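You operate a simulated robot arm through the tools that you are given. There is no shell and no other tool.

The job below is to be done with a simulated two-armed robot. You get a single attempt, and the scene is never put back.

Task
Put the valve weight from the top of the black table on the clear half of the low stand. Put the 6 mm shaft key from the top of the blue table on top of the bellows and the 8 mm shaft key on the top of the green table. Take the mounted hub and put it on the top of the green table. Open the lower blue drawer, take the black catch pan from the top of the green cart and put it in the inside of the lower blue drawer, then shut the drawer. Put the oil can on the green gasket sheet on the top of the steel bench. Lift the tank lid open. Do these in any order. Set down upright: valve weight, mounted hub, oil can.

Only the result counts: the job must be done as asked and must still hold three seconds after the hand-in. Knocking over, shifting, dropping, spilling or breaking anything else fails it. A push-on lid holds only when it is set on centred and level and pressed home; a screw cap is set on level and turned clockwise until tight. Flat cloth is picked up by pressing the open fingertips on it (5 to 10 N) and closing them slowly along it; thin cloth reads only 2 to 8 mm in the jaws.

Robot
Two 7-joint arms with two-finger parallel grippers on one trunk, on a base that drives. Base frame: it is fixed to the floor where the robot stands at the start and does not move with it; the origin is under the middle of the robot, x ahead of it, y to its left, z up. Readings come in mm, degrees, newtons and seconds.
The left shoulder is at the start at [60, 189, 1153], the right one opposite. With the tool pointing down near the work surface each hand reaches from about 100 to 660 mm from the robot's upright axis, wherever it stands, measured 20 degrees to its own side. Places, roughly: bellows [2000, -250, 750]; catch pan [-4250, -750, 750]; clear half of the low stand [0, 1100, 400]; gasket sheet (13x13x1 cm) [-3200, -1300, 900]; inside of the lower blue drawer [-3700, -900, 600]; lower blue drawer [-3600, -900, 600]; mounted hub (12x12x17 cm) [-2200, -1800, 300]; oil can (9x13x12 cm) [-4400, -500, 900]; shaft key [1750, -500, 750]; tank lid [-3600, 1000, 400]; top of the green table [-1900, -2100, 800]; valve weight [1750, 750, 750]. Payload 3.43 kg a hand.
The TCP of each hand is the grasp point between the finger pads, 30 mm short of the fingertips. In the tool frame z runs along the fingers and y along their closing line. Largest opening 94 mm; finger width 28, thickness 10; the body of the gripper, 50 by 96 mm, starts 55 mm behind the TCP.
Orientation is that of the tool frame in the base frame, as [roll, pitch, yaw] about the fixed x, y, z axes, in that order (R = Rz(yaw) Ry(pitch) Rx(roll)). With the fingers straight down and closing along the base's y, the tool's x points along the base's -x, its y along +y and its z along -z.

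Tools
- The arms move only by the tool arm_command. It takes "left_motion", "right_motion" or both (then of equal length, played together; a hand with none holds still); each is one flat list of numbers, 6 for each row, row after row: the shift along the base's x, y, z in cm, then the turn, a rotation vector about the base's x, y, z in degrees. In form: [tx, ty, tz, ax, ay, az, tx, ty, tz, ax, ay, az, ...]. A call has 1 to 20 rows; each row shifts and turns the commanded pose from where the row before left it. "left_claw" and "right_claw" are, for a hand that has rows, the opening, from 0 (shut) to 1 (fully open), set as the call begins (left out, the last holds). Rows are played at 5 a second. More than 50 mm and 8.6 degrees between two rows, or a gripper value outside its range, and nothing of the call is played. A pose out of reach is approached as far as the arm can. The call stops where the force on the tool passes 40 N (or 10 N more than at its start, if that is more) or the arm is blocked; 0.2 s more then pass. Each finger travels about 153 mm/s and halts on what it meets, pressing with about 31 N; the grip force reading is that of the motor and also rises with nothing between the fingers. The clock runs only during rows and for 0.2 s after the last one: add rows that do not move to give the fingers time. The reply holds the time, the measured pose of the TCP, the force on the tool along the base axes, the opening and the grip force, in the units named above and with some noise, with the torque about the TCP (base axes, N m) and any sound that the robot's microphone picked up.
- Cameras (640 x 400 px; columns grow to the right, rows downward): "scene" is now at [30.5, 4.9, 1720.1]; the picture's right is [-0.03, -1.00, 0.00], its down [-0.64, 0.02, -0.77] and it looks along [0.77, -0.03, -0.64] (base axes); focal length 289 px, centre (320, 200). "left" rides on the left gripper at [76, -14, -102] in its tool frame; the picture's right is [0.18, 0.98, 0.00], its down [-0.75, 0.14, -0.64] and it looks along [-0.63, 0.12, 0.77] (tool axes); focal length 243 px, centre (320, 200). "right" rides on the right gripper at [76, 14, -103] in its tool frame; the picture's right is [-0.18, 0.98, 0.00], its down [-0.75, -0.14, -0.64] and it looks along [-0.63, -0.12, 0.77] (tool axes); focal length 243 px, centre (320, 200). There is no depth. A picture from a camera that has moved, and an enlarged one, comes with that camera's place and axes in the base frame and with its lens. The place of the scene camera against the robot may be out by one fixed shift of up to 12 mm in any direction.
- get_image(camera): a new picture of that camera. The clock stands still meanwhile.
- slide_trunk(by): slides the trunk up (or, below 0, down) by that many mm; the arms and the scene camera ride with it, the base frame stays. It gives what a move gives, with no picture.
- base_move(legs): drives the robot by 1 to 6 legs, each [ahead, left, turn to the left] in mm, mm and degrees, along the robot's own axes; the way and the turn of a leg run together, so that a leg with both is an arc; at most 1500 mm and 180 degrees a leg. The arms and the cameras ride along, it lands a little off, and it stops where it bumps. It gives what a move gives.
- aim_head(pan, tilt): turns the head with the scene camera to pan (to the left, within 86 degrees either way) and tilt (down, from -29 to 69), counted from straight ahead of the robot. It gives what a move gives.
- zoom(camera, box): a new picture of the part [left, top, right, bottom] of that camera's present view, enlarged. The clock stands still meanwhile.
- hand_in(): hands the job in; it is judged then, once.

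Nothing tells you exact positions but the pictures and the camera data. Unless the task says otherwise, let go and move clear before handing in.

The tools are called after "Call:" as a command line: name --argument value ..., lists and objects as JSON in quotes. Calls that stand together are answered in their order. arm_command: Moves the arms, as the interface text tells. Its arguments: {"type":"object","properties":{"left_motion":{"type":"array","items":{"type":"number"}},"left_claw":{"type":"number"},"right_motion":{"type":"array","items":{"type":"number"}},"right_claw":{"type":"number"}},"required":[]} The other tools are called the same way: slide_trunk (by) slides the trunk up or down; base_move (legs) drives the base; aim_head (pan, tilt) turns the head that bears the scene camera; get_image (camera) takes a picture; zoom (camera, box) takes an enlarged picture of a part of a camera's view; hand_in () hands the job in.

At the start:

```text
time_s: 0.0
left_tcp_pos: [433.9, 232.4, 1118.9]
left_tool_rot: [-179.9, 0.0, -180.0]
left_wrist_force: [-0.1, -0.4, -0.1]
left_moment: [-0.02, -0.01, 0.01]
left_gripper_width: 93.9
left_gripper_force: 0.1
right_tcp_pos: [310.1, -161.6, 1051.4]
right_tool_rot: [-179.9, 0.0, 180.0]
right_wrist_force: [0.8, 0.5, 0.1]
right_moment: [0.01, 0.02, -0.01]
right_gripper_width: 94.2
right_gripper_force: 0.0
trunk travel left (down, up): [-825.0, 165.0]
robot x, y, heading: [0.7, -2.6, -0.1]
head pan, tilt: [-1.9, 39.6]
```

scene: 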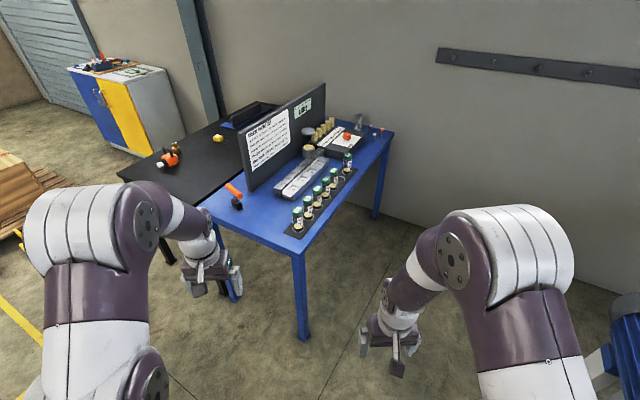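
right: 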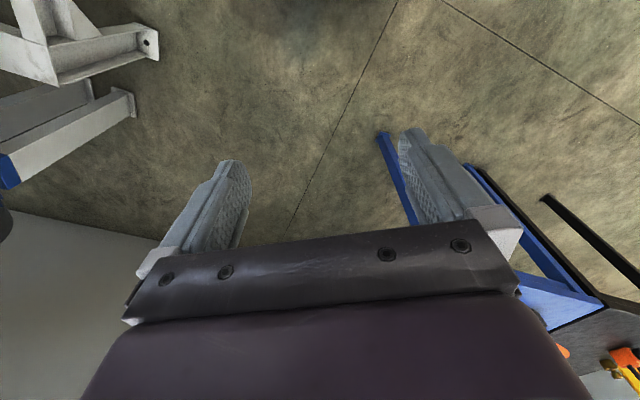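
left: 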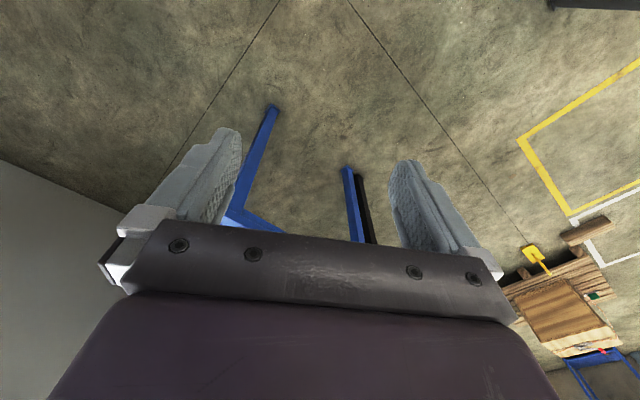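

I see the blue table with shaft keys, tins and a panel ahead, and the black table to its left. I'll look around first before moving anything.

Call:
zoom --camera "scene" --box '[180, 80, 420, 250]'

Call:
zoom --camera "scene" --box '[100, 90, 280, 200]'

Call:
aim_head --pan 80 --tilt 35

Call:
get_image --camera "scene"

Call:
aim_head --pan -80 --tilt 35

Call:
get_image --camera "scene"

```text
2.35 times, centred on (300, 165) of scene
camera zoom: at [30.5, 4.9, 1720.1], right [-0.03, -1.0, 0.0], down [-0.64, 0.02, -0.77], along [0.77, -0.03, -0.64], focal length 680 px, centre (367, 282)
```

zoom: 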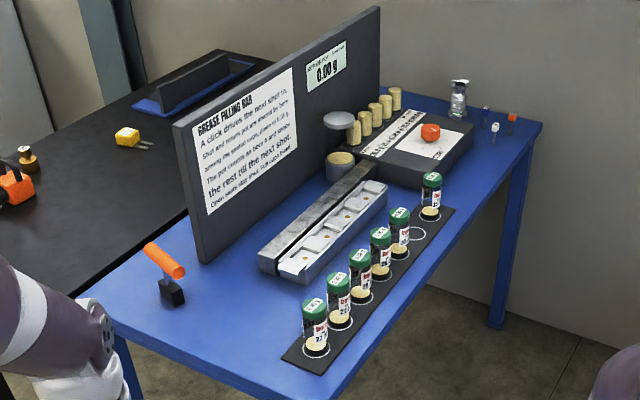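

```text
3.56 times, centred on (190, 145) of scene
camera zoom: at [30.5, 4.9, 1720.1], right [-0.03, -1.0, 0.0], down [-0.64, 0.02, -0.77], along [0.77, -0.03, -0.64], focal length 1027 px, centre (782, 396)
```

zoom: 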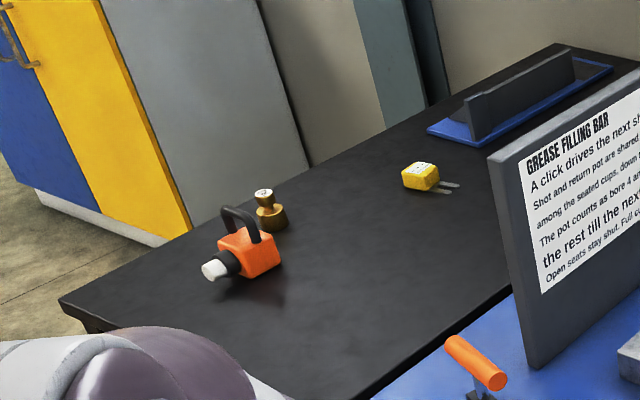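

```text
time_s: 1.6
left_tcp_pos: [434.2, 231.9, 1117.5]
left_tool_rot: [-180.0, 0.0, -180.0]
left_wrist_force: [-0.4, -0.1, -0.6]
left_moment: [-0.02, 0.04, 0.01]
left_gripper_width: 93.7
left_gripper_force: 0.0
right_tcp_pos: [309.4, -161.0, 1051.7]
right_tool_rot: [179.9, 0.0, -180.0]
right_wrist_force: [0.0, -0.5, 0.5]
right_moment: [-0.01, -0.02, -0.01]
right_gripper_width: 94.0
right_gripper_force: 0.1
trunk travel left (down, up): [-825.0, 165.0]
robot x, y, heading: [0.7, 2.4, 0.2]
head pan, tilt: [80.0, 35.0]
```

```text
taken
camera scene: at [-39.4, 94.4, 1727.0], right [0.98, -0.17, 0.0], down [-0.1, -0.56, -0.82], along [0.14, 0.81, -0.57], focal length 289 px, centre (320, 200)
```

scene: 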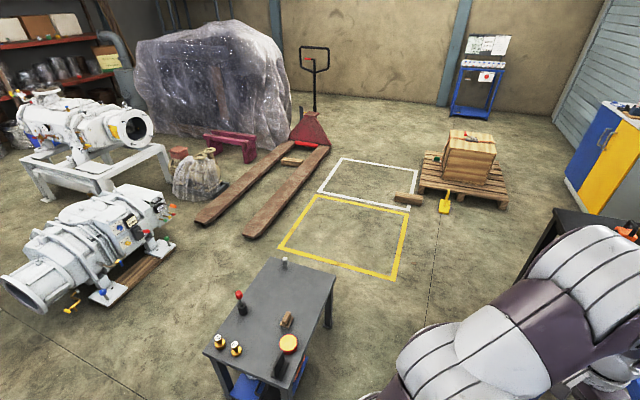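

```text
time_s: 4.0
left_tcp_pos: [435.5, 232.9, 1118.5]
left_tool_rot: [-179.9, 0.0, -179.9]
left_wrist_force: [0.0, -0.4, 0.0]
left_moment: [0.03, -0.04, -0.01]
left_gripper_width: 94.1
left_gripper_force: 0.0
right_tcp_pos: [310.5, -160.0, 1051.4]
right_tool_rot: [-179.9, 0.0, 180.0]
right_wrist_force: [-0.3, 0.1, 0.0]
right_moment: [-0.03, 0.01, -0.01]
right_gripper_width: 94.2
right_gripper_force: 0.1
trunk travel left (down, up): [-825.0, 165.0]
robot x, y, heading: [-0.0, 1.2, 0.2]
head pan, tilt: [-80.0, 35.0]
```

```text
taken
camera scene: at [-39.4, -79.0, 1727.0], right [-0.98, -0.17, 0.0], down [-0.1, 0.56, -0.82], along [0.14, -0.81, -0.57], focal length 289 px, centre (320, 200)
```

scene: 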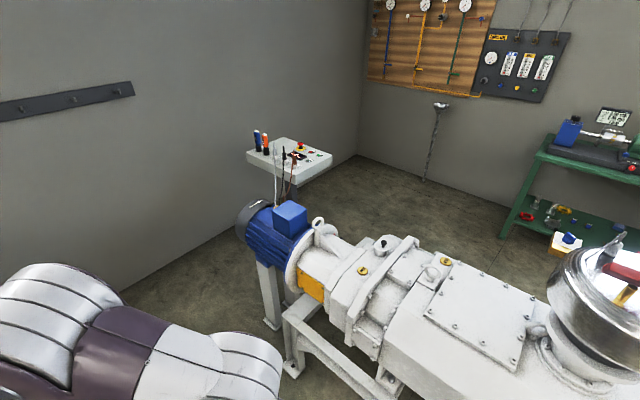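

The low stand is the grey little table on my left. I'll zoom it and look around further at the black-table side.

Call:
aim_head --pan 86 --tilt 55

Call:
get_image --camera "scene"

Call:
zoom --camera "scene" --box '[160, 120, 400, 270]'

```text
time_s: 6.5
left_tcp_pos: [434.7, 231.5, 1118.8]
left_tool_rot: [-180.0, 0.0, 179.9]
left_wrist_force: [0.0, 0.5, 0.0]
left_moment: [-0.02, 0.0, 0.01]
left_gripper_width: 93.8
left_gripper_force: 0.0
right_tcp_pos: [310.8, -161.0, 1052.0]
right_tool_rot: [-179.9, 0.1, -180.0]
right_wrist_force: [0.0, 0.2, -0.2]
right_moment: [0.01, 0.02, 0.0]
right_gripper_width: 93.8
right_gripper_force: 0.1
trunk travel left (down, up): [-825.0, 165.0]
robot x, y, heading: [-3.0, -1.7, 0.0]
head pan, tilt: [85.9, 55.0]
```

```text
taken
camera scene: at [-49.6, 79.6, 1698.7], right [1.0, -0.07, 0.0], down [-0.06, -0.82, -0.57], along [0.04, 0.57, -0.82], focal length 289 px, centre (320, 200)
```

scene: 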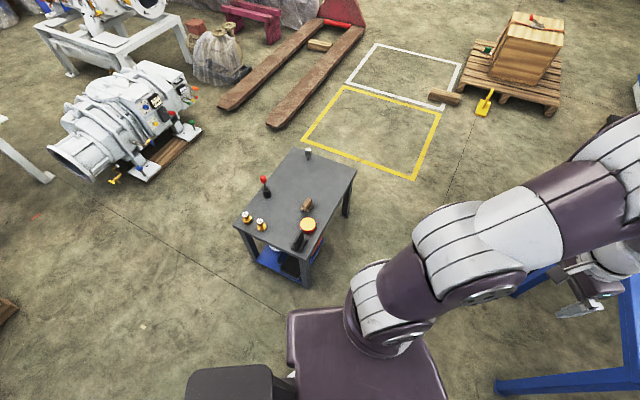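

```text
2.67 times, centred on (280, 195) of scene
camera zoom: at [-49.6, 79.6, 1698.7], right [1.0, -0.07, 0.0], down [-0.06, -0.82, -0.57], along [0.04, 0.57, -0.82], focal length 771 px, centre (427, 213)
```

zoom: 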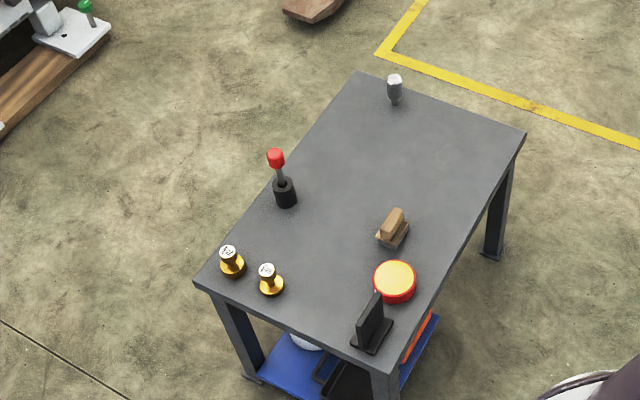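

The brass weight, an orange lock-like thing and a yellow tool lie on the black table. Next I look down at my own base to know its footprint, and ahead once more.

Call:
aim_head --pan 0 --tilt 69

Call:
get_image --camera "scene"

Call:
aim_head --pan 60 --tilt 69

Call:
get_image --camera "scene"

```text
time_s: 8.1
left_tcp_pos: [433.7, 232.4, 1118.2]
left_tool_rot: [-180.0, 0.1, -179.9]
left_wrist_force: [-0.4, -0.2, 0.8]
left_moment: [0.02, 0.01, -0.02]
left_gripper_width: 94.0
left_gripper_force: 0.1
right_tcp_pos: [309.7, -160.0, 1051.3]
right_tool_rot: [180.0, -0.1, -179.9]
right_wrist_force: [0.2, 1.3, 0.8]
right_moment: [-0.02, 0.0, -0.03]
right_gripper_width: 93.9
right_gripper_force: 0.0
trunk travel left (down, up): [-825.0, 165.0]
robot x, y, heading: [-1.6, 2.6, -0.0]
head pan, tilt: [0.0, 68.8]
```

```text
taken
camera scene: at [1.2, 7.8, 1683.3], right [0.0, -1.0, 0.0], down [-0.93, 0.0, -0.36], along [0.36, 0.0, -0.93], focal length 289 px, centre (320, 200)
```

scene: 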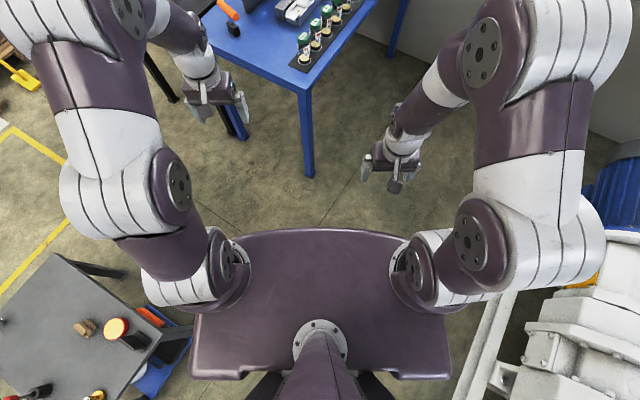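

```text
time_s: 9.4
left_tcp_pos: [434.1, 231.4, 1118.7]
left_tool_rot: [180.0, 0.1, 179.9]
left_wrist_force: [-0.7, -0.2, 0.2]
left_moment: [0.01, 0.02, 0.03]
left_gripper_width: 94.1
left_gripper_force: 0.1
right_tcp_pos: [309.3, -161.2, 1051.4]
right_tool_rot: [180.0, 0.0, 180.0]
right_wrist_force: [-0.1, -0.7, 0.9]
right_moment: [0.04, 0.0, 0.02]
right_gripper_width: 93.9
right_gripper_force: 0.0
trunk travel left (down, up): [-825.0, 165.0]
robot x, y, heading: [-1.9, -3.4, 0.1]
head pan, tilt: [60.0, 68.8]
```

```text
taken
camera scene: at [-26.7, 56.1, 1683.3], right [0.87, -0.5, 0.0], down [-0.47, -0.81, -0.36], along [0.18, 0.31, -0.93], focal length 289 px, centre (320, 200)
```

scene: 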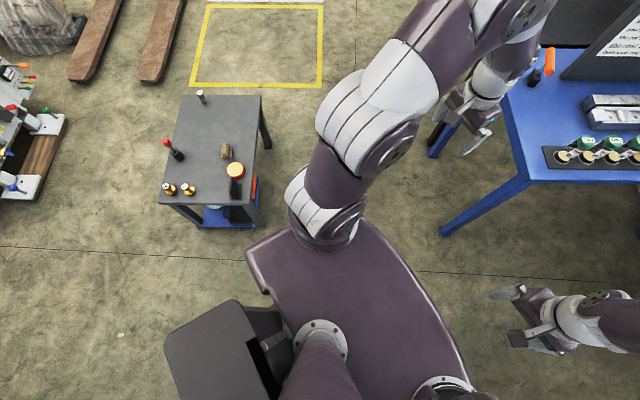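

My chest plate spans about ±240 mm with arms ahead. I'll drive through the gap between blue table corner and the machine, turn toward the blue table, and look.

Call:
base_move --legs '[[600, -450, 0], [0, 0, 59]]'

Call:
aim_head --pan -40 --tilt 40

Call:
get_image --camera "scene"

```text
time_s: 16.1
left_tcp_pos: [617.9, 40.9, 1118.8]
left_tool_rot: [180.0, 0.0, -121.4]
left_wrist_force: [0.1, 0.1, 0.0]
left_moment: [-0.01, 0.0, 0.01]
left_gripper_width: 94.1
left_gripper_force: 0.0
right_tcp_pos: [889.9, -270.1, 1052.7]
right_tool_rot: [-180.0, 0.0, -121.3]
right_wrist_force: [-0.2, 0.0, 0.1]
right_moment: [-0.01, -0.01, 0.02]
right_gripper_width: 93.9
right_gripper_force: 0.0
trunk travel left (down, up): [-825.0, 165.0]
robot x, y, heading: [590.3, -451.7, 58.7]
head pan, tilt: [60.0, 68.8]
```

```text
time_s: 17.8
left_tcp_pos: [617.6, 40.9, 1118.8]
left_tool_rot: [180.0, 0.0, -121.3]
left_wrist_force: [-0.4, -0.9, -1.1]
left_moment: [0.02, 0.0, 0.03]
left_gripper_width: 94.1
left_gripper_force: 0.0
right_tcp_pos: [889.4, -268.3, 1052.6]
right_tool_rot: [-179.9, 0.0, -121.3]
right_wrist_force: [0.7, 0.5, 0.9]
right_moment: [0.02, -0.05, 0.02]
right_gripper_width: 93.9
right_gripper_force: 0.1
trunk travel left (down, up): [-825.0, 165.0]
robot x, y, heading: [592.3, -447.5, 58.9]
head pan, tilt: [-40.0, 40.0]
```

```text
taken
camera scene: at [644.8, -466.4, 1719.4], right [0.32, -0.95, 0.0], down [-0.61, -0.21, -0.77], along [0.73, 0.25, -0.64], focal length 289 px, centre (320, 200)
```

scene: 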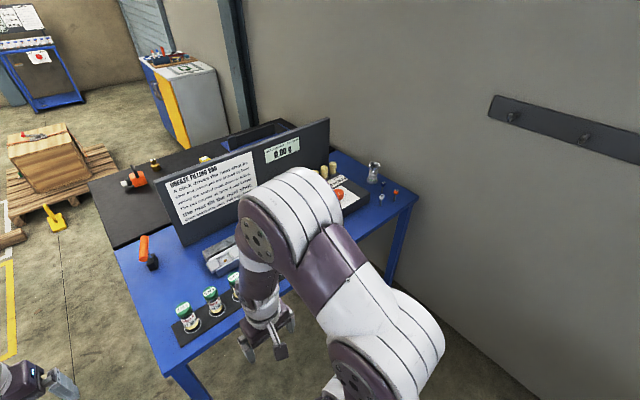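

I see the far end of the blue table with the small coloured keys and the clear cylinder/bellows. I'll zoom in there.

Call:
zoom --camera "scene" --box '[300, 140, 430, 220]'

Call:
zoom --camera "scene" --box '[80, 110, 340, 290]'

```text
4.92 times, centred on (365, 180) of scene
camera zoom: at [644.8, -466.4, 1719.4], right [0.32, -0.95, 0.0], down [-0.61, -0.21, -0.77], along [0.73, 0.25, -0.64], focal length 1423 px, centre (98, 298)
```

zoom: 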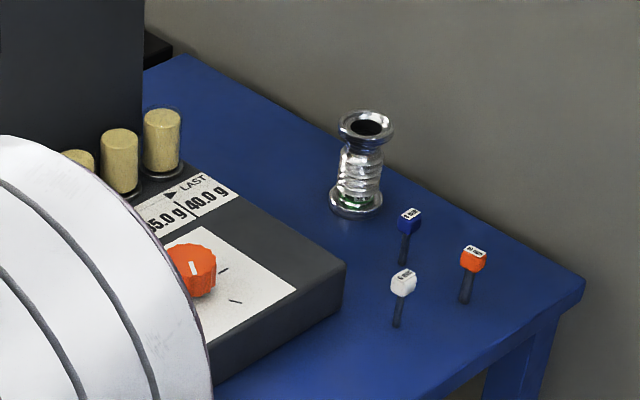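

```text
2.22 times, centred on (210, 200) of scene
camera zoom: at [644.8, -466.4, 1719.4], right [0.32, -0.95, 0.0], down [-0.61, -0.21, -0.77], along [0.73, 0.25, -0.64], focal length 642 px, centre (564, 200)
```

zoom: 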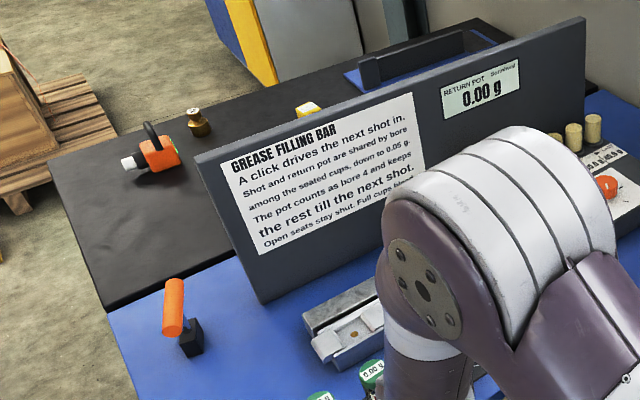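

The three small keys (white, blue, orange heads) seem to stand upright with labels on the heads, next to the bellows. I'll move along the table toward them.

Call:
base_move --legs '[[0, -450, 0], [220, -315, 0]]'

Call:
aim_head --pan -30 --tilt 50

Call:
get_image --camera "scene"

Call:
get_image --camera "right"

```text
time_s: 22.6
left_tcp_pos: [1386.7, -166.8, 1119.0]
left_tool_rot: [-180.0, 0.1, -120.9]
left_wrist_force: [-0.6, 0.5, -0.1]
left_moment: [0.01, -0.02, 0.02]
left_gripper_width: 94.0
left_gripper_force: 0.0
right_tcp_pos: [1658.8, -475.1, 1051.0]
right_tool_rot: [-180.0, 0.0, -120.8]
right_wrist_force: [0.0, -0.7, 0.7]
right_moment: [-0.03, -0.01, 0.0]
right_gripper_width: 94.0
right_gripper_force: 0.1
trunk travel left (down, up): [-825.0, 165.0]
robot x, y, heading: [1366.1, -661.8, 59.1]
head pan, tilt: [-40.0, 40.0]
```

```text
time_s: 23.3
left_tcp_pos: [1389.2, -167.1, 1119.4]
left_tool_rot: [179.9, 0.0, -120.9]
left_wrist_force: [0.1, 0.3, -0.9]
left_moment: [-0.01, 0.02, -0.01]
left_gripper_width: 94.1
left_gripper_force: 0.0
right_tcp_pos: [1660.0, -475.1, 1051.3]
right_tool_rot: [-180.0, 0.1, -120.9]
right_wrist_force: [-0.3, -0.1, -0.3]
right_moment: [-0.01, 0.0, 0.01]
right_gripper_width: 94.1
right_gripper_force: 0.0
trunk travel left (down, up): [-825.0, 165.0]
robot x, y, heading: [1363.4, -660.2, 58.9]
head pan, tilt: [-30.0, 50.0]
```

```text
taken
camera scene: at [1406.0, -665.3, 1705.3], right [0.49, -0.87, 0.0], down [-0.67, -0.37, -0.64], along [0.56, 0.31, -0.77], focal length 289 px, centre (320, 200)
```

scene: 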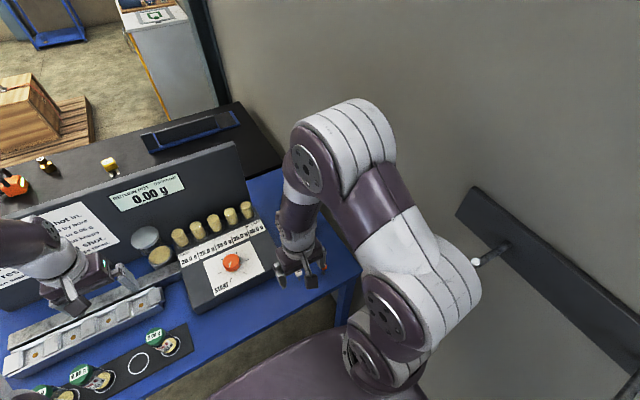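

```text
taken
camera right: at [1610.3, -532.4, 1154.5], right [-0.75, 0.66, 0.0], down [0.51, 0.57, 0.64], along [0.42, 0.48, -0.77], focal length 243 px, centre (320, 200)
```

right: 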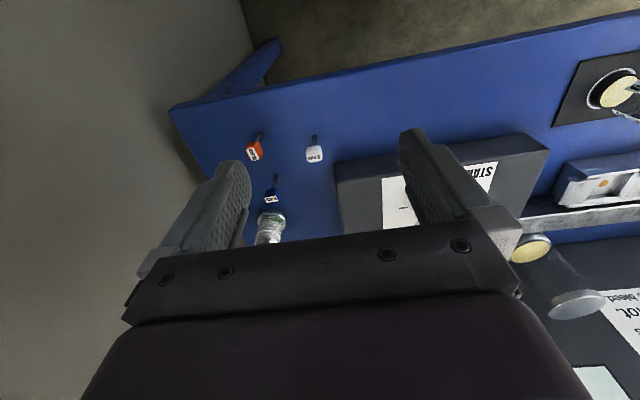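

The right wrist camera sees the keys and bellows (upside-down view). Zooming to read the labels.

Call:
zoom --camera "right" --box '[230, 120, 340, 190]'

Call:
zoom --camera "right" --box '[240, 180, 320, 250]'

Call:
zoom --camera "scene" --box '[0, 80, 160, 220]'

```text
5.71 times, centred on (285, 155) of right
camera zoom: at [1610.3, -532.4, 1154.5], right [-0.75, 0.66, 0.0], down [0.51, 0.57, 0.64], along [0.42, 0.48, -0.77], focal length 1386 px, centre (520, 457)
```

zoom: 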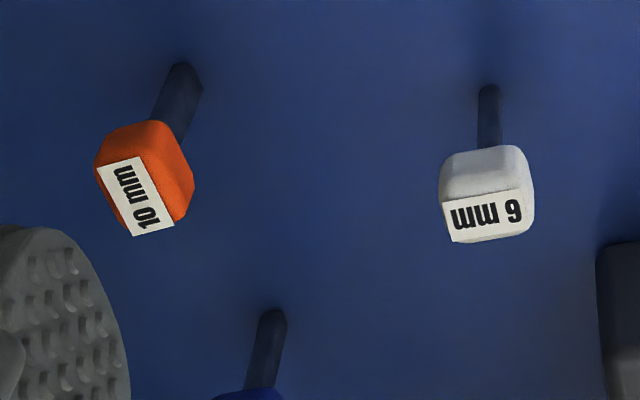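

```text
5.71 times, centred on (280, 215) of right
camera zoom: at [1610.3, -532.4, 1154.5], right [-0.75, 0.66, 0.0], down [0.51, 0.57, 0.64], along [0.42, 0.48, -0.77], focal length 1386 px, centre (549, 114)
```

zoom: 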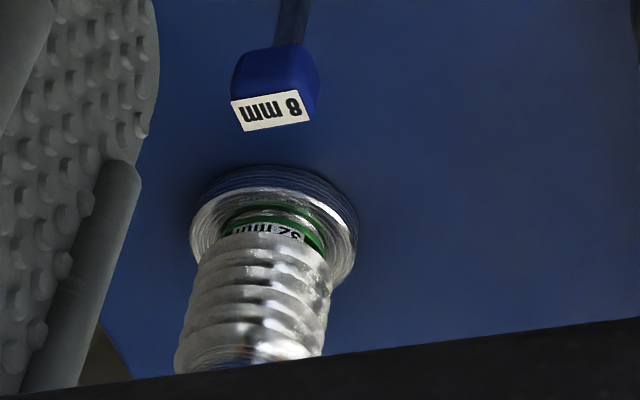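

```text
2.86 times, centred on (80, 150) of scene
camera zoom: at [1406.0, -665.3, 1705.3], right [0.49, -0.87, 0.0], down [-0.67, -0.37, -0.64], along [0.56, 0.31, -0.77], focal length 826 px, centre (1006, 343)
```

zoom: 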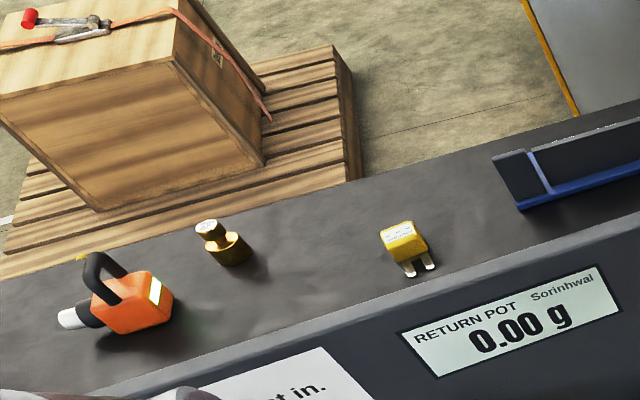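

White is 6 mm, blue 8 mm, orange 10 mm; the bellows stand beside them. I'll lower the right hand a bit for a closer look to fix the heights by triangulation.

Call:
arm_command --right_motion '[-0.9, -1.4, -4, 0, 0, 0, -0.9, -1.4, -4, 0, 0, 0, -0.8, -1.5, -4, 0, 0, 0, 0, 0, 0, 0, 0, 0]'

Call:
get_image --camera "right"

Call:
zoom --camera "right" --box '[220, 100, 380, 240]'

```text
time_s: 24.3
left_tcp_pos: [1387.2, -167.5, 1117.8]
left_tool_rot: [180.0, 0.0, -121.0]
left_wrist_force: [0.7, -0.2, 0.0]
left_moment: [-0.02, -0.02, 0.01]
left_gripper_width: 94.1
left_gripper_force: 0.1
right_tcp_pos: [1634.2, -520.9, 929.0]
right_tool_rot: [-180.0, -0.1, -120.8]
right_wrist_force: [0.6, 0.0, 0.8]
right_moment: [0.03, 0.01, 0.0]
right_gripper_width: 93.8
right_gripper_force: 0.1
trunk travel left (down, up): [-825.0, 165.0]
robot x, y, heading: [1359.3, -659.1, 59.0]
head pan, tilt: [-30.0, 50.0]
```

```text
taken
camera right: at [1583.3, -576.5, 1031.7], right [-0.75, 0.66, 0.0], down [0.51, 0.57, 0.64], along [0.43, 0.48, -0.77], focal length 243 px, centre (320, 200)
```

right: 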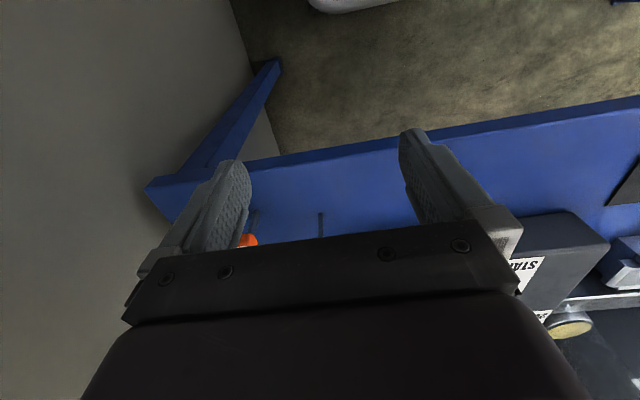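

```text
2.86 times, centred on (300, 170) of right
camera zoom: at [1583.3, -576.5, 1031.7], right [-0.75, 0.66, 0.0], down [0.51, 0.57, 0.64], along [0.43, 0.48, -0.77], focal length 693 px, centre (377, 286)
```

zoom: 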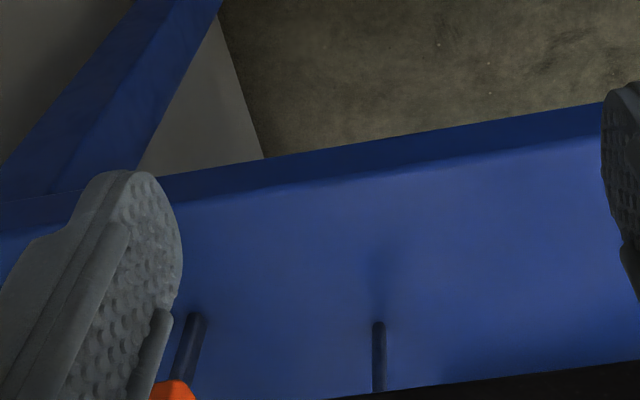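

Triangulating the white key's rod gives table top z≈800, key base ≈(1726,-413), rod 50 mm with a ~20 mm head; bellows axis ≈(1915,-332), top ≈905. I'll grip the rod of the 6 mm key with a near-horizontal tool, so tipping the hand down lays it across the bellows; first I back off to make room.

Call:
arm_command --right_motion '[0, 0, 4, 0, 0, 0, 0, 0, 4, 0, 0, 0, 0, 0, 4, 0, 0, 0]' --right_claw 0.45

Call:
base_move --legs '[[-210, 0, 0]]'

Call:
arm_command --right_motion '[0, 0, 0, 6.66, -4, 0, 0, 0, 0, 6.66, -4, 0, 0, 0, 0, 6.66, -4, 0, 0, 0, -2, 6.66, -4, 0, 0, 0, -2, 6.66, -4, 0, 0, 0, -2, 6.66, -4, 0, 0, 0, -2, 6.66, -4, 0, 0, 0, -2, 6.66, -4, 0, 0, 0, -2, 6.66, -4, 0, 0, 0, 0, 0, 0, 0]'

Call:
get_image --camera "scene"

Call:
get_image --camera "right"

```text
time_s: 25.1
left_tcp_pos: [1386.3, -167.2, 1119.0]
left_tool_rot: [180.0, 0.1, -120.8]
left_wrist_force: [-0.3, 0.7, 0.2]
left_moment: [0.01, 0.0, 0.0]
left_gripper_width: 94.1
left_gripper_force: 0.0
right_tcp_pos: [1632.4, -521.8, 1049.7]
right_tool_rot: [-179.9, -0.3, -120.8]
right_wrist_force: [0.0, 0.1, 0.1]
right_moment: [0.0, 0.02, 0.04]
right_gripper_width: 42.5
right_gripper_force: 0.1
trunk travel left (down, up): [-825.0, 165.0]
robot x, y, heading: [1362.7, -661.8, 59.2]
head pan, tilt: [-30.0, 50.0]
```

```text
time_s: 26.8
left_tcp_pos: [1276.3, -349.5, 1118.2]
left_tool_rot: [180.0, 0.0, -120.6]
left_wrist_force: [0.5, -0.6, 0.8]
left_moment: [0.05, 0.02, -0.02]
left_gripper_width: 93.8
left_gripper_force: 0.1
right_tcp_pos: [1524.7, -700.6, 1049.3]
right_tool_rot: [-179.9, 0.1, -120.8]
right_wrist_force: [0.3, -0.1, -0.1]
right_moment: [-0.04, 0.01, 0.01]
right_gripper_width: 42.3
right_gripper_force: 0.0
trunk travel left (down, up): [-825.0, 165.0]
robot x, y, heading: [1252.8, -841.0, 59.0]
head pan, tilt: [-30.0, 50.0]
```

```text
time_s: 27.2
left_tcp_pos: [1276.3, -351.6, 1118.7]
left_tool_rot: [-180.0, 0.0, -120.7]
left_wrist_force: [-0.6, 0.8, -1.3]
left_moment: [0.02, 0.01, 0.02]
left_gripper_width: 93.8
left_gripper_force: 0.1
right_tcp_pos: [1527.6, -697.9, 1054.3]
right_tool_rot: [-179.8, 6.1, -120.7]
right_wrist_force: [-0.1, 2.5, 6.4]
right_moment: [-0.78, 0.45, -0.14]
right_gripper_width: 42.5
right_gripper_force: 0.1
trunk travel left (down, up): [-825.0, 165.0]
robot x, y, heading: [1255.4, -844.7, 59.5]
head pan, tilt: [-30.0, 50.0]
stopped in row 1 (right hand): the force on the tool passed its limit at 129 N (the readings are from after the stop); the commanded pose is now the measured one
```

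```text
taken
camera scene: at [1295.7, -849.4, 1705.2], right [0.49, -0.87, 0.0], down [-0.67, -0.37, -0.64], along [0.56, 0.31, -0.77], focal length 289 px, centre (320, 200)
```

scene: 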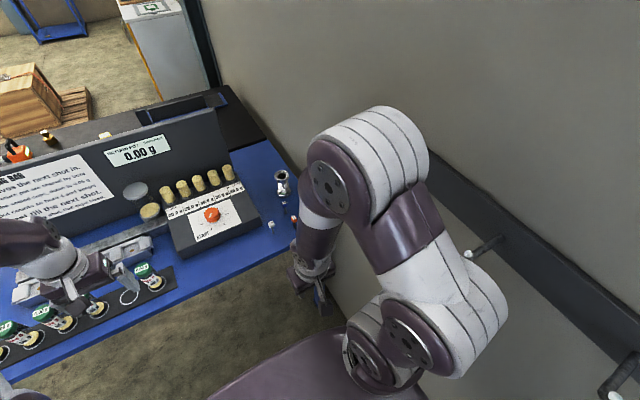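

```text
taken
camera right: at [1471.0, -763.4, 1148.7], right [-0.75, 0.66, 0.02], down [0.47, 0.51, 0.72], along [0.47, 0.55, -0.7], focal length 243 px, centre (320, 200)
```

right: 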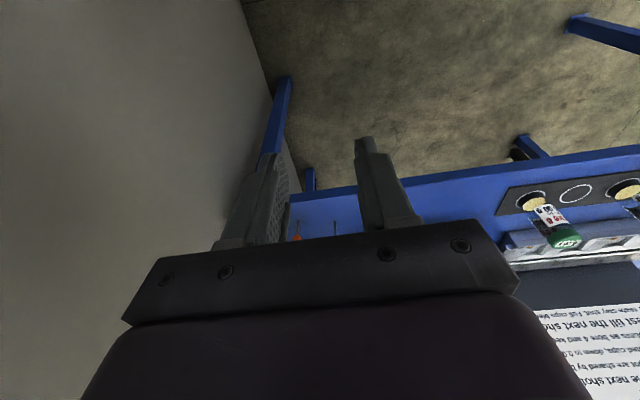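

The right elbow is close to the wall, and likely touched it. I'll shift the robot away from the wall and extend the hand forward before tipping it.

Call:
base_move --legs '[[0, 130, 0]]'

Call:
arm_command --right_motion '[2, 3.5, 0, 0, 0, 0, 2, 3.5, 0, 0, 0, 0, 2, 3.5, 0, 0, 0, 0, 2, 3.5, 0, 0, 0, 0, 2, 3.5, 0, 0, 0, 0, 0, 0, 0, 0, 0, 0]'

Call:
get_image --camera "scene"

```text
time_s: 28.4
left_tcp_pos: [1167.2, -285.2, 1119.7]
left_tool_rot: [179.8, 0.0, -120.8]
left_wrist_force: [0.0, -0.2, -0.4]
left_moment: [-0.02, 0.02, 0.0]
left_gripper_width: 93.9
left_gripper_force: 0.2
right_tcp_pos: [1418.3, -631.6, 1053.3]
right_tool_rot: [-179.8, 6.1, -120.7]
right_wrist_force: [4.1, 7.7, 7.3]
right_moment: [-1.34, 0.78, -0.18]
right_gripper_width: 42.3
right_gripper_force: 0.0
trunk travel left (down, up): [-825.0, 165.0]
robot x, y, heading: [1146.7, -776.1, 59.5]
head pan, tilt: [-30.0, 50.0]
```

```text
time_s: 29.8
left_tcp_pos: [1165.3, -285.7, 1117.5]
left_tool_rot: [-180.0, 0.0, -120.8]
left_wrist_force: [0.2, -0.6, 0.5]
left_moment: [0.0, -0.01, 0.0]
left_gripper_width: 93.9
left_gripper_force: 0.1
right_tcp_pos: [1517.5, -458.2, 1054.9]
right_tool_rot: [-179.8, 6.1, -120.7]
right_wrist_force: [1.1, 0.0, 0.9]
right_moment: [0.0, -0.04, 0.0]
right_gripper_width: 42.6
right_gripper_force: 0.0
trunk travel left (down, up): [-825.0, 165.0]
robot x, y, heading: [1143.4, -772.9, 59.4]
head pan, tilt: [-30.0, 50.0]
```

```text
taken
camera scene: at [1184.7, -784.0, 1705.2], right [0.49, -0.87, 0.0], down [-0.67, -0.37, -0.64], along [0.56, 0.31, -0.77], focal length 289 px, centre (320, 200)
```

scene: 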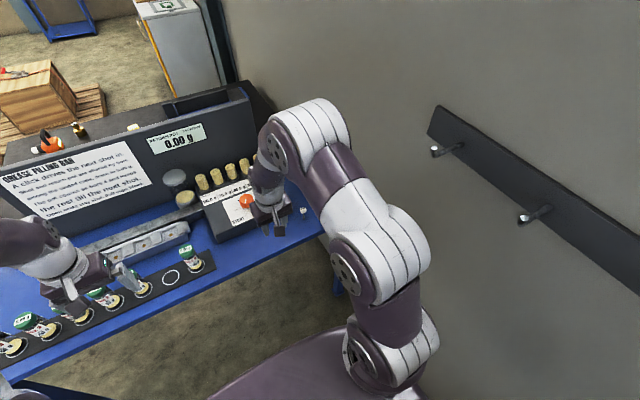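

That earlier contact was the hand against my own chest, so with the hand extended it is free. Now I tip the tool up to about 20° below horizontal.

Call:
arm_command --right_motion '[0, 0, 0, 6.9, -4.07, 0, 0, 0, 0, 6.9, -4.07, 0, 0, 0, 0, 6.9, -4.07, 0, 0, 0, 0, 6.9, -4.07, 0, 0, 0, 0, 6.9, -4.07, 0, 0, 0, 0, 6.9, -4.07, 0, 0, 0, 0, 6.9, -4.07, 0, 0, 0, 0, 6.9, -4.07, 0, 0, 0, 0, 0, 0, 0]'

Call:
get_image --camera "right"

Call:
get_image --camera "scene"

```text
time_s: 31.8
left_tcp_pos: [1166.4, -284.7, 1118.0]
left_tool_rot: [-179.9, 0.0, -120.9]
left_wrist_force: [0.0, -0.7, -0.6]
left_moment: [-0.03, 0.0, 0.01]
left_gripper_width: 93.8
left_gripper_force: 0.1
right_tcp_pos: [1497.3, -448.2, 1052.3]
right_tool_rot: [173.0, 62.4, -122.0]
right_wrist_force: [0.1, 0.2, -0.2]
right_moment: [-0.03, 0.01, -0.02]
right_gripper_width: 42.2
right_gripper_force: 0.1
right hand out of reach, approached as far as the arm can: row 4, 5
trunk travel left (down, up): [-825.0, 165.0]
robot x, y, heading: [1142.4, -778.1, 59.4]
head pan, tilt: [-30.0, 50.0]
```

```text
taken
camera right: at [1429.6, -553.1, 1032.7], right [-0.84, 0.5, 0.22], down [0.08, -0.29, 0.96], along [0.54, 0.82, 0.2], focal length 243 px, centre (320, 200)
```

right: 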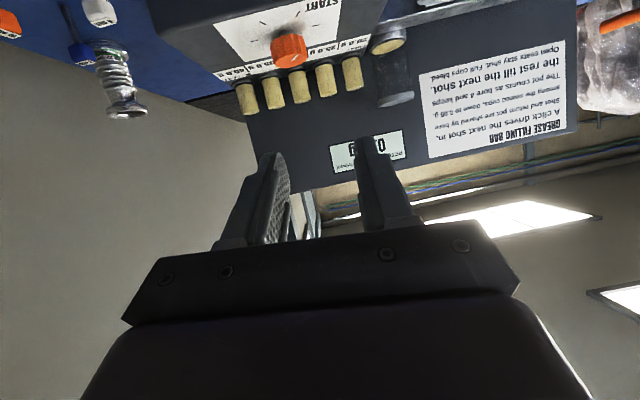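

```text
taken
camera scene: at [1185.1, -783.6, 1705.2], right [0.49, -0.87, 0.0], down [-0.67, -0.37, -0.64], along [0.56, 0.31, -0.77], focal length 289 px, centre (320, 200)
```

scene: 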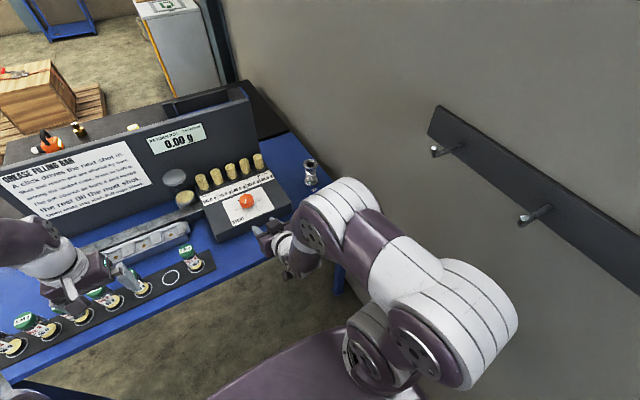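

The tool is now nearly horizontal, pointing at the table. I'll let the arm settle and re-read the pose.

Call:
arm_command --right_motion '[0, 0, 0, 0, 0, 0, 0, 0, 0, 0, 0, 0, 0, 0, 0, 0, 0, 0]'

```text
time_s: 32.6
left_tcp_pos: [1165.9, -284.9, 1118.5]
left_tool_rot: [-179.9, 0.0, -120.8]
left_wrist_force: [0.0, -1.1, -0.2]
left_moment: [-0.02, 0.03, 0.01]
left_gripper_width: 94.4
left_gripper_force: 0.0
right_tcp_pos: [1498.6, -446.7, 1051.0]
right_tool_rot: [172.9, 62.2, -122.0]
right_wrist_force: [0.6, 0.2, -0.2]
right_moment: [0.01, 0.04, -0.01]
right_gripper_width: 42.1
right_gripper_force: 0.1
trunk travel left (down, up): [-825.0, 165.0]
robot x, y, heading: [1145.7, -778.3, 59.1]
head pan, tilt: [-30.0, 50.0]
```

The tool points forward ~27° down. I'll move to a pre-grasp spot south of the white key and check with the wrist camera.

Call:
arm_command --right_motion '[2.93, -1.38, -2.85, 0, 0, 0, 2.93, -1.38, -2.85, 0, 0, 0, 2.93, -1.38, -2.85, 0, 0, 0, 2.93, -1.38, -2.85, 2, -0.9, 0, 2.93, -1.38, -2.85, 2, -0.9, 0, 2.93, -1.38, -2.85, 2, -0.9, 0, 0, 0, 0, 0, 0, 0]' --right_claw 0.32

Call:
get_image --camera "right"

Call:
get_image --camera "scene"

```text
time_s: 34.2
left_tcp_pos: [1164.7, -285.4, 1117.1]
left_tool_rot: [-180.0, 0.0, -120.8]
left_wrist_force: [-0.7, 0.4, 0.5]
left_moment: [-0.03, 0.0, 0.0]
left_gripper_width: 94.1
left_gripper_force: 0.0
right_tcp_pos: [1671.4, -531.7, 879.5]
right_tool_rot: [170.7, 68.9, -124.2]
right_wrist_force: [0.9, 0.0, 0.3]
right_moment: [0.04, -0.01, 0.02]
right_gripper_width: 30.1
right_gripper_force: 0.1
trunk travel left (down, up): [-825.0, 165.0]
robot x, y, heading: [1146.2, -775.7, 59.3]
head pan, tilt: [-30.0, 50.0]
```

```text
taken
camera right: at [1605.3, -635.3, 846.3], right [-0.85, 0.48, 0.23], down [0.04, -0.38, 0.92], along [0.53, 0.79, 0.31], focal length 243 px, centre (320, 200)
```

right: 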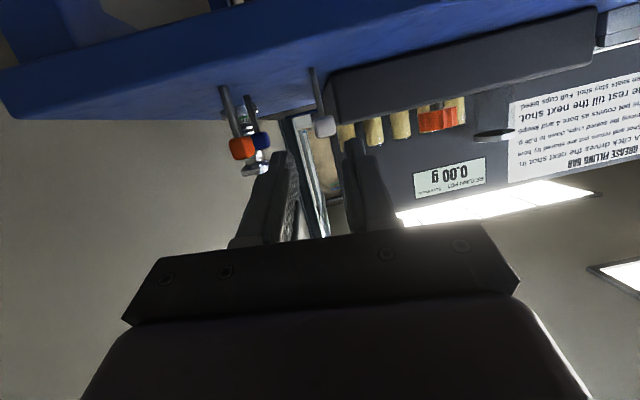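

```text
taken
camera scene: at [1184.2, -782.6, 1705.3], right [0.49, -0.87, 0.0], down [-0.67, -0.37, -0.64], along [0.56, 0.31, -0.77], focal length 289 px, centre (320, 200)
```

scene: 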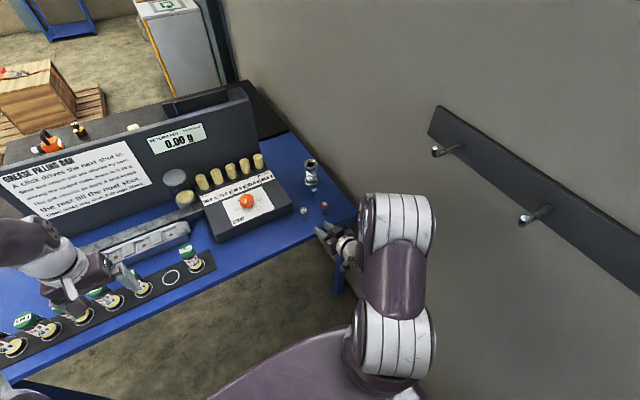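

The white rod lies exactly on the tool's line. I'll lower to z≈834, slide forward to straddle the rod, and close.

Call:
arm_command --right_motion '[0, 0, -2.3, 0, 0, 0, 0, 0, -2.25, 0, 0, 0, 1.1, 2.5, 0, 0, 0, 0, 1.1, 2.5, 0, 0, 0, 0, 1.1, 2.5, 0, 0, 0, 0, 1.2, 2.5, 0, 0, 0, 0, 0, 0, 0, 0, 0, 0]'

Call:
get_image --camera "right"

Call:
zoom --camera "scene" --box '[270, 150, 390, 260]'

```text
time_s: 35.8
left_tcp_pos: [1166.0, -284.3, 1119.1]
left_tool_rot: [-180.0, 0.1, -120.8]
left_wrist_force: [-0.9, 0.4, -0.2]
left_moment: [-0.01, 0.02, -0.02]
left_gripper_width: 94.1
left_gripper_force: 0.1
right_tcp_pos: [1719.6, -431.2, 836.0]
right_tool_rot: [170.3, 68.8, -124.4]
right_wrist_force: [0.2, 0.0, 0.9]
right_moment: [0.01, -0.02, 0.0]
right_gripper_width: 30.1
right_gripper_force: 0.0
trunk travel left (down, up): [-825.0, 165.0]
robot x, y, heading: [1140.8, -774.7, 59.4]
head pan, tilt: [-30.0, 50.0]
```

```text
taken
camera right: at [1653.3, -534.7, 802.8], right [-0.85, 0.48, 0.23], down [0.04, -0.38, 0.92], along [0.53, 0.79, 0.31], focal length 243 px, centre (320, 200)
```

right: 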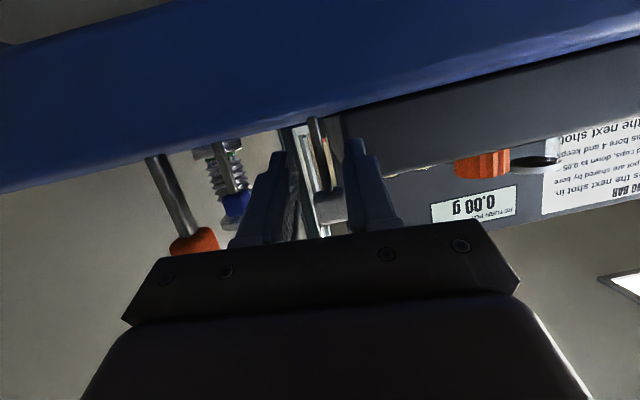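

```text
3.64 times, centred on (330, 205) of scene
camera zoom: at [1185.3, -783.7, 1705.2], right [0.49, -0.87, 0.0], down [-0.67, -0.37, -0.64], along [0.56, 0.31, -0.77], focal length 1051 px, centre (284, 182)
```

zoom: 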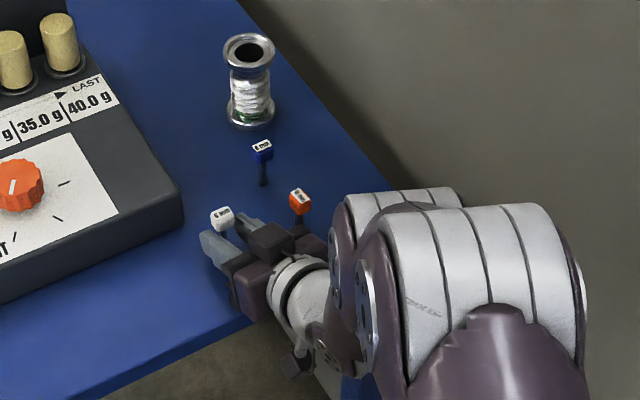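

The white key stands between the fingers. Quick zoom check of the centring before closing.

Call:
zoom --camera "right" --box '[250, 100, 410, 240]'

```text
2.86 times, centred on (330, 170) of right
camera zoom: at [1653.3, -534.7, 802.8], right [-0.85, 0.48, 0.23], down [0.04, -0.38, 0.92], along [0.53, 0.79, 0.31], focal length 693 px, centre (291, 286)
```

zoom: 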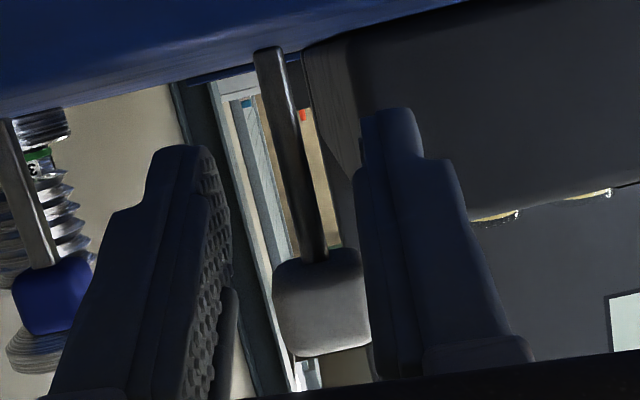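

The rod is centred between the pads. Closing.

Call:
arm_command --right_motion '[0, 0, 0, 0, 0, 0, 0, 0, 0, 0, 0, 0, 0, 0, 0, 0, 0, 0]' --right_claw 0

Call:
zoom --camera "right" --box '[250, 100, 410, 240]'

```text
time_s: 36.6
left_tcp_pos: [1166.1, -284.6, 1118.5]
left_tool_rot: [180.0, 0.1, -120.7]
left_wrist_force: [0.5, -0.9, -0.3]
left_moment: [-0.01, 0.01, 0.04]
left_gripper_width: 94.0
left_gripper_force: 0.0
right_tcp_pos: [1720.7, -432.4, 836.3]
right_tool_rot: [170.4, 68.9, -124.2]
right_wrist_force: [1.5, -0.3, 0.8]
right_moment: [-0.01, -0.04, 0.03]
right_gripper_width: 20.7
right_gripper_force: 31.0
trunk travel left (down, up): [-825.0, 165.0]
robot x, y, heading: [1144.4, -775.2, 59.4]
head pan, tilt: [-30.0, 50.0]
```

```text
2.86 times, centred on (330, 170) of right
camera zoom: at [1653.3, -534.7, 802.8], right [-0.85, 0.48, 0.23], down [0.04, -0.38, 0.92], along [0.53, 0.79, 0.31], focal length 693 px, centre (291, 286)
```

zoom: 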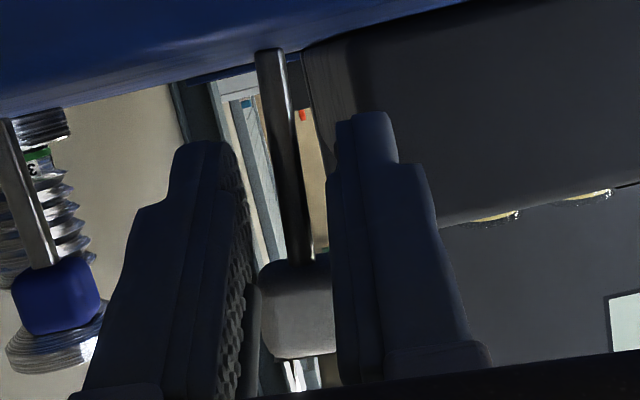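

The fingers caught the head's lower edge (20.7 mm). I'll open, raise to the head's middle, and grip the head properly, which also suits laying it on the flange.

Call:
arm_command --right_motion '[0, 0, 0, 0, 0, 0, 0, 0, 0, 0, 0, 0, 0, 0, 1.45, 0, 0, 0, 0, 0, 1.45, 0, 0, 0, 0, 0, 0, 0, 0, 0]' --right_claw 0.32

Call:
zoom --camera "right" --box '[250, 60, 410, 240]'

Call:
zoom --camera "scene" --box '[270, 150, 390, 260]'

```text
time_s: 37.8
left_tcp_pos: [1166.9, -284.7, 1117.7]
left_tool_rot: [180.0, -0.2, -120.8]
left_wrist_force: [0.4, -0.5, -0.6]
left_moment: [0.01, 0.0, -0.01]
left_gripper_width: 94.0
left_gripper_force: 0.1
right_tcp_pos: [1719.1, -431.1, 865.3]
right_tool_rot: [170.4, 68.8, -124.3]
right_wrist_force: [-0.3, 0.7, 0.1]
right_moment: [0.01, -0.01, -0.03]
right_gripper_width: 30.1
right_gripper_force: 0.1
trunk travel left (down, up): [-825.0, 165.0]
robot x, y, heading: [1143.9, -778.8, 59.4]
head pan, tilt: [-30.0, 50.0]
```

```text
2.22 times, centred on (330, 150) of right
camera zoom: at [1651.6, -534.3, 831.9], right [-0.85, 0.48, 0.23], down [0.04, -0.38, 0.92], along [0.53, 0.79, 0.31], focal length 539 px, centre (298, 311)
```

zoom: 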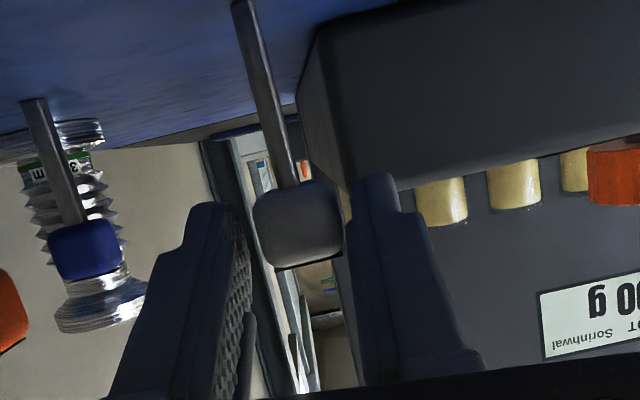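

```text
3.64 times, centred on (330, 205) of scene
camera zoom: at [1185.7, -783.0, 1705.2], right [0.49, -0.87, 0.0], down [-0.67, -0.37, -0.64], along [0.56, 0.31, -0.77], focal length 1051 px, centre (284, 182)
```

zoom: 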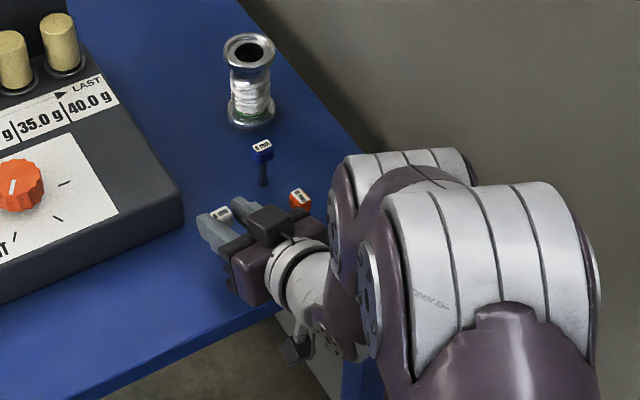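

The head is now between the pads near the tips. Close, then lift.

Call:
arm_command --right_motion '[0, 0, 0, 0, 0, 0, 0, 0, 0, 0, 0, 0, 0, 0, 0, 0, 0, 0]' --right_claw 0

Call:
arm_command --right_motion '[0, 0, 2, 0, 0, 0, 0, 0, 4, 0, 0, 0, 0, 0, 4, 0, 0, 0, 0, 0, 4, 0, 0, 0, 0, 0, 4, 0, 0, 0, 0, 0, 0, 0, 0, 0]'

Call:
get_image --camera "right"

Call:
get_image --camera "scene"

```text
time_s: 38.6
left_tcp_pos: [1165.8, -284.2, 1118.2]
left_tool_rot: [-180.0, 0.0, -120.8]
left_wrist_force: [0.2, -0.7, -0.6]
left_moment: [-0.01, 0.02, -0.01]
left_gripper_width: 93.9
left_gripper_force: 0.0
right_tcp_pos: [1718.4, -431.6, 865.5]
right_tool_rot: [170.4, 68.8, -124.3]
right_wrist_force: [0.5, -0.3, -0.1]
right_moment: [-0.04, -0.04, 0.0]
right_gripper_width: 20.9
right_gripper_force: 31.4
trunk travel left (down, up): [-825.0, 165.0]
robot x, y, heading: [1139.4, -778.5, 59.3]
head pan, tilt: [-30.0, 50.0]
```

```text
time_s: 40.0
left_tcp_pos: [1167.6, -285.5, 1118.1]
left_tool_rot: [-180.0, -0.1, -120.8]
left_wrist_force: [-0.6, -0.3, -0.3]
left_moment: [-0.01, -0.01, -0.04]
left_gripper_width: 94.1
left_gripper_force: 0.0
right_tcp_pos: [1718.2, -430.8, 1043.1]
right_tool_rot: [170.5, 68.6, -124.3]
right_wrist_force: [0.8, 0.6, -0.9]
right_moment: [-0.03, -0.01, 0.01]
right_gripper_width: 20.8
right_gripper_force: 30.8
trunk travel left (down, up): [-825.0, 165.0]
robot x, y, heading: [1140.9, -779.0, 59.1]
head pan, tilt: [-30.0, 50.0]
```

```text
taken
camera right: at [1651.2, -533.9, 1011.6], right [-0.85, 0.48, 0.23], down [0.04, -0.38, 0.92], along [0.53, 0.79, 0.31], focal length 243 px, centre (320, 200)
```

right: 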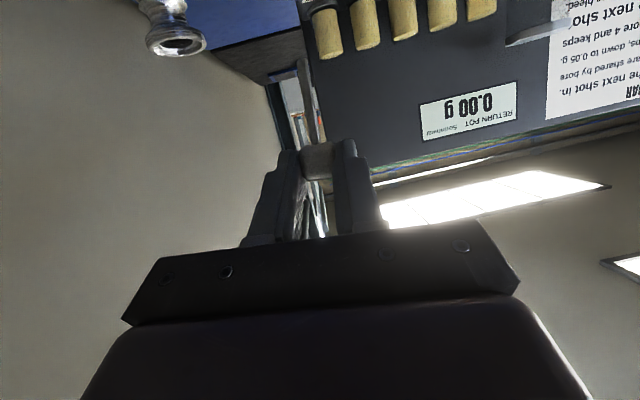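

```text
taken
camera scene: at [1186.2, -782.7, 1705.2], right [0.49, -0.87, 0.0], down [-0.67, -0.37, -0.64], along [0.56, 0.31, -0.77], focal length 289 px, centre (320, 200)
```

scene: 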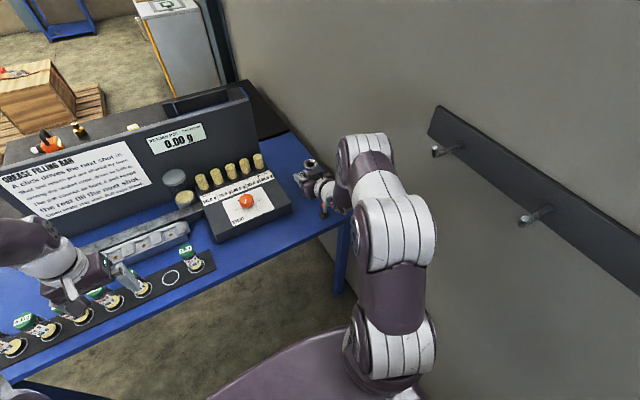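

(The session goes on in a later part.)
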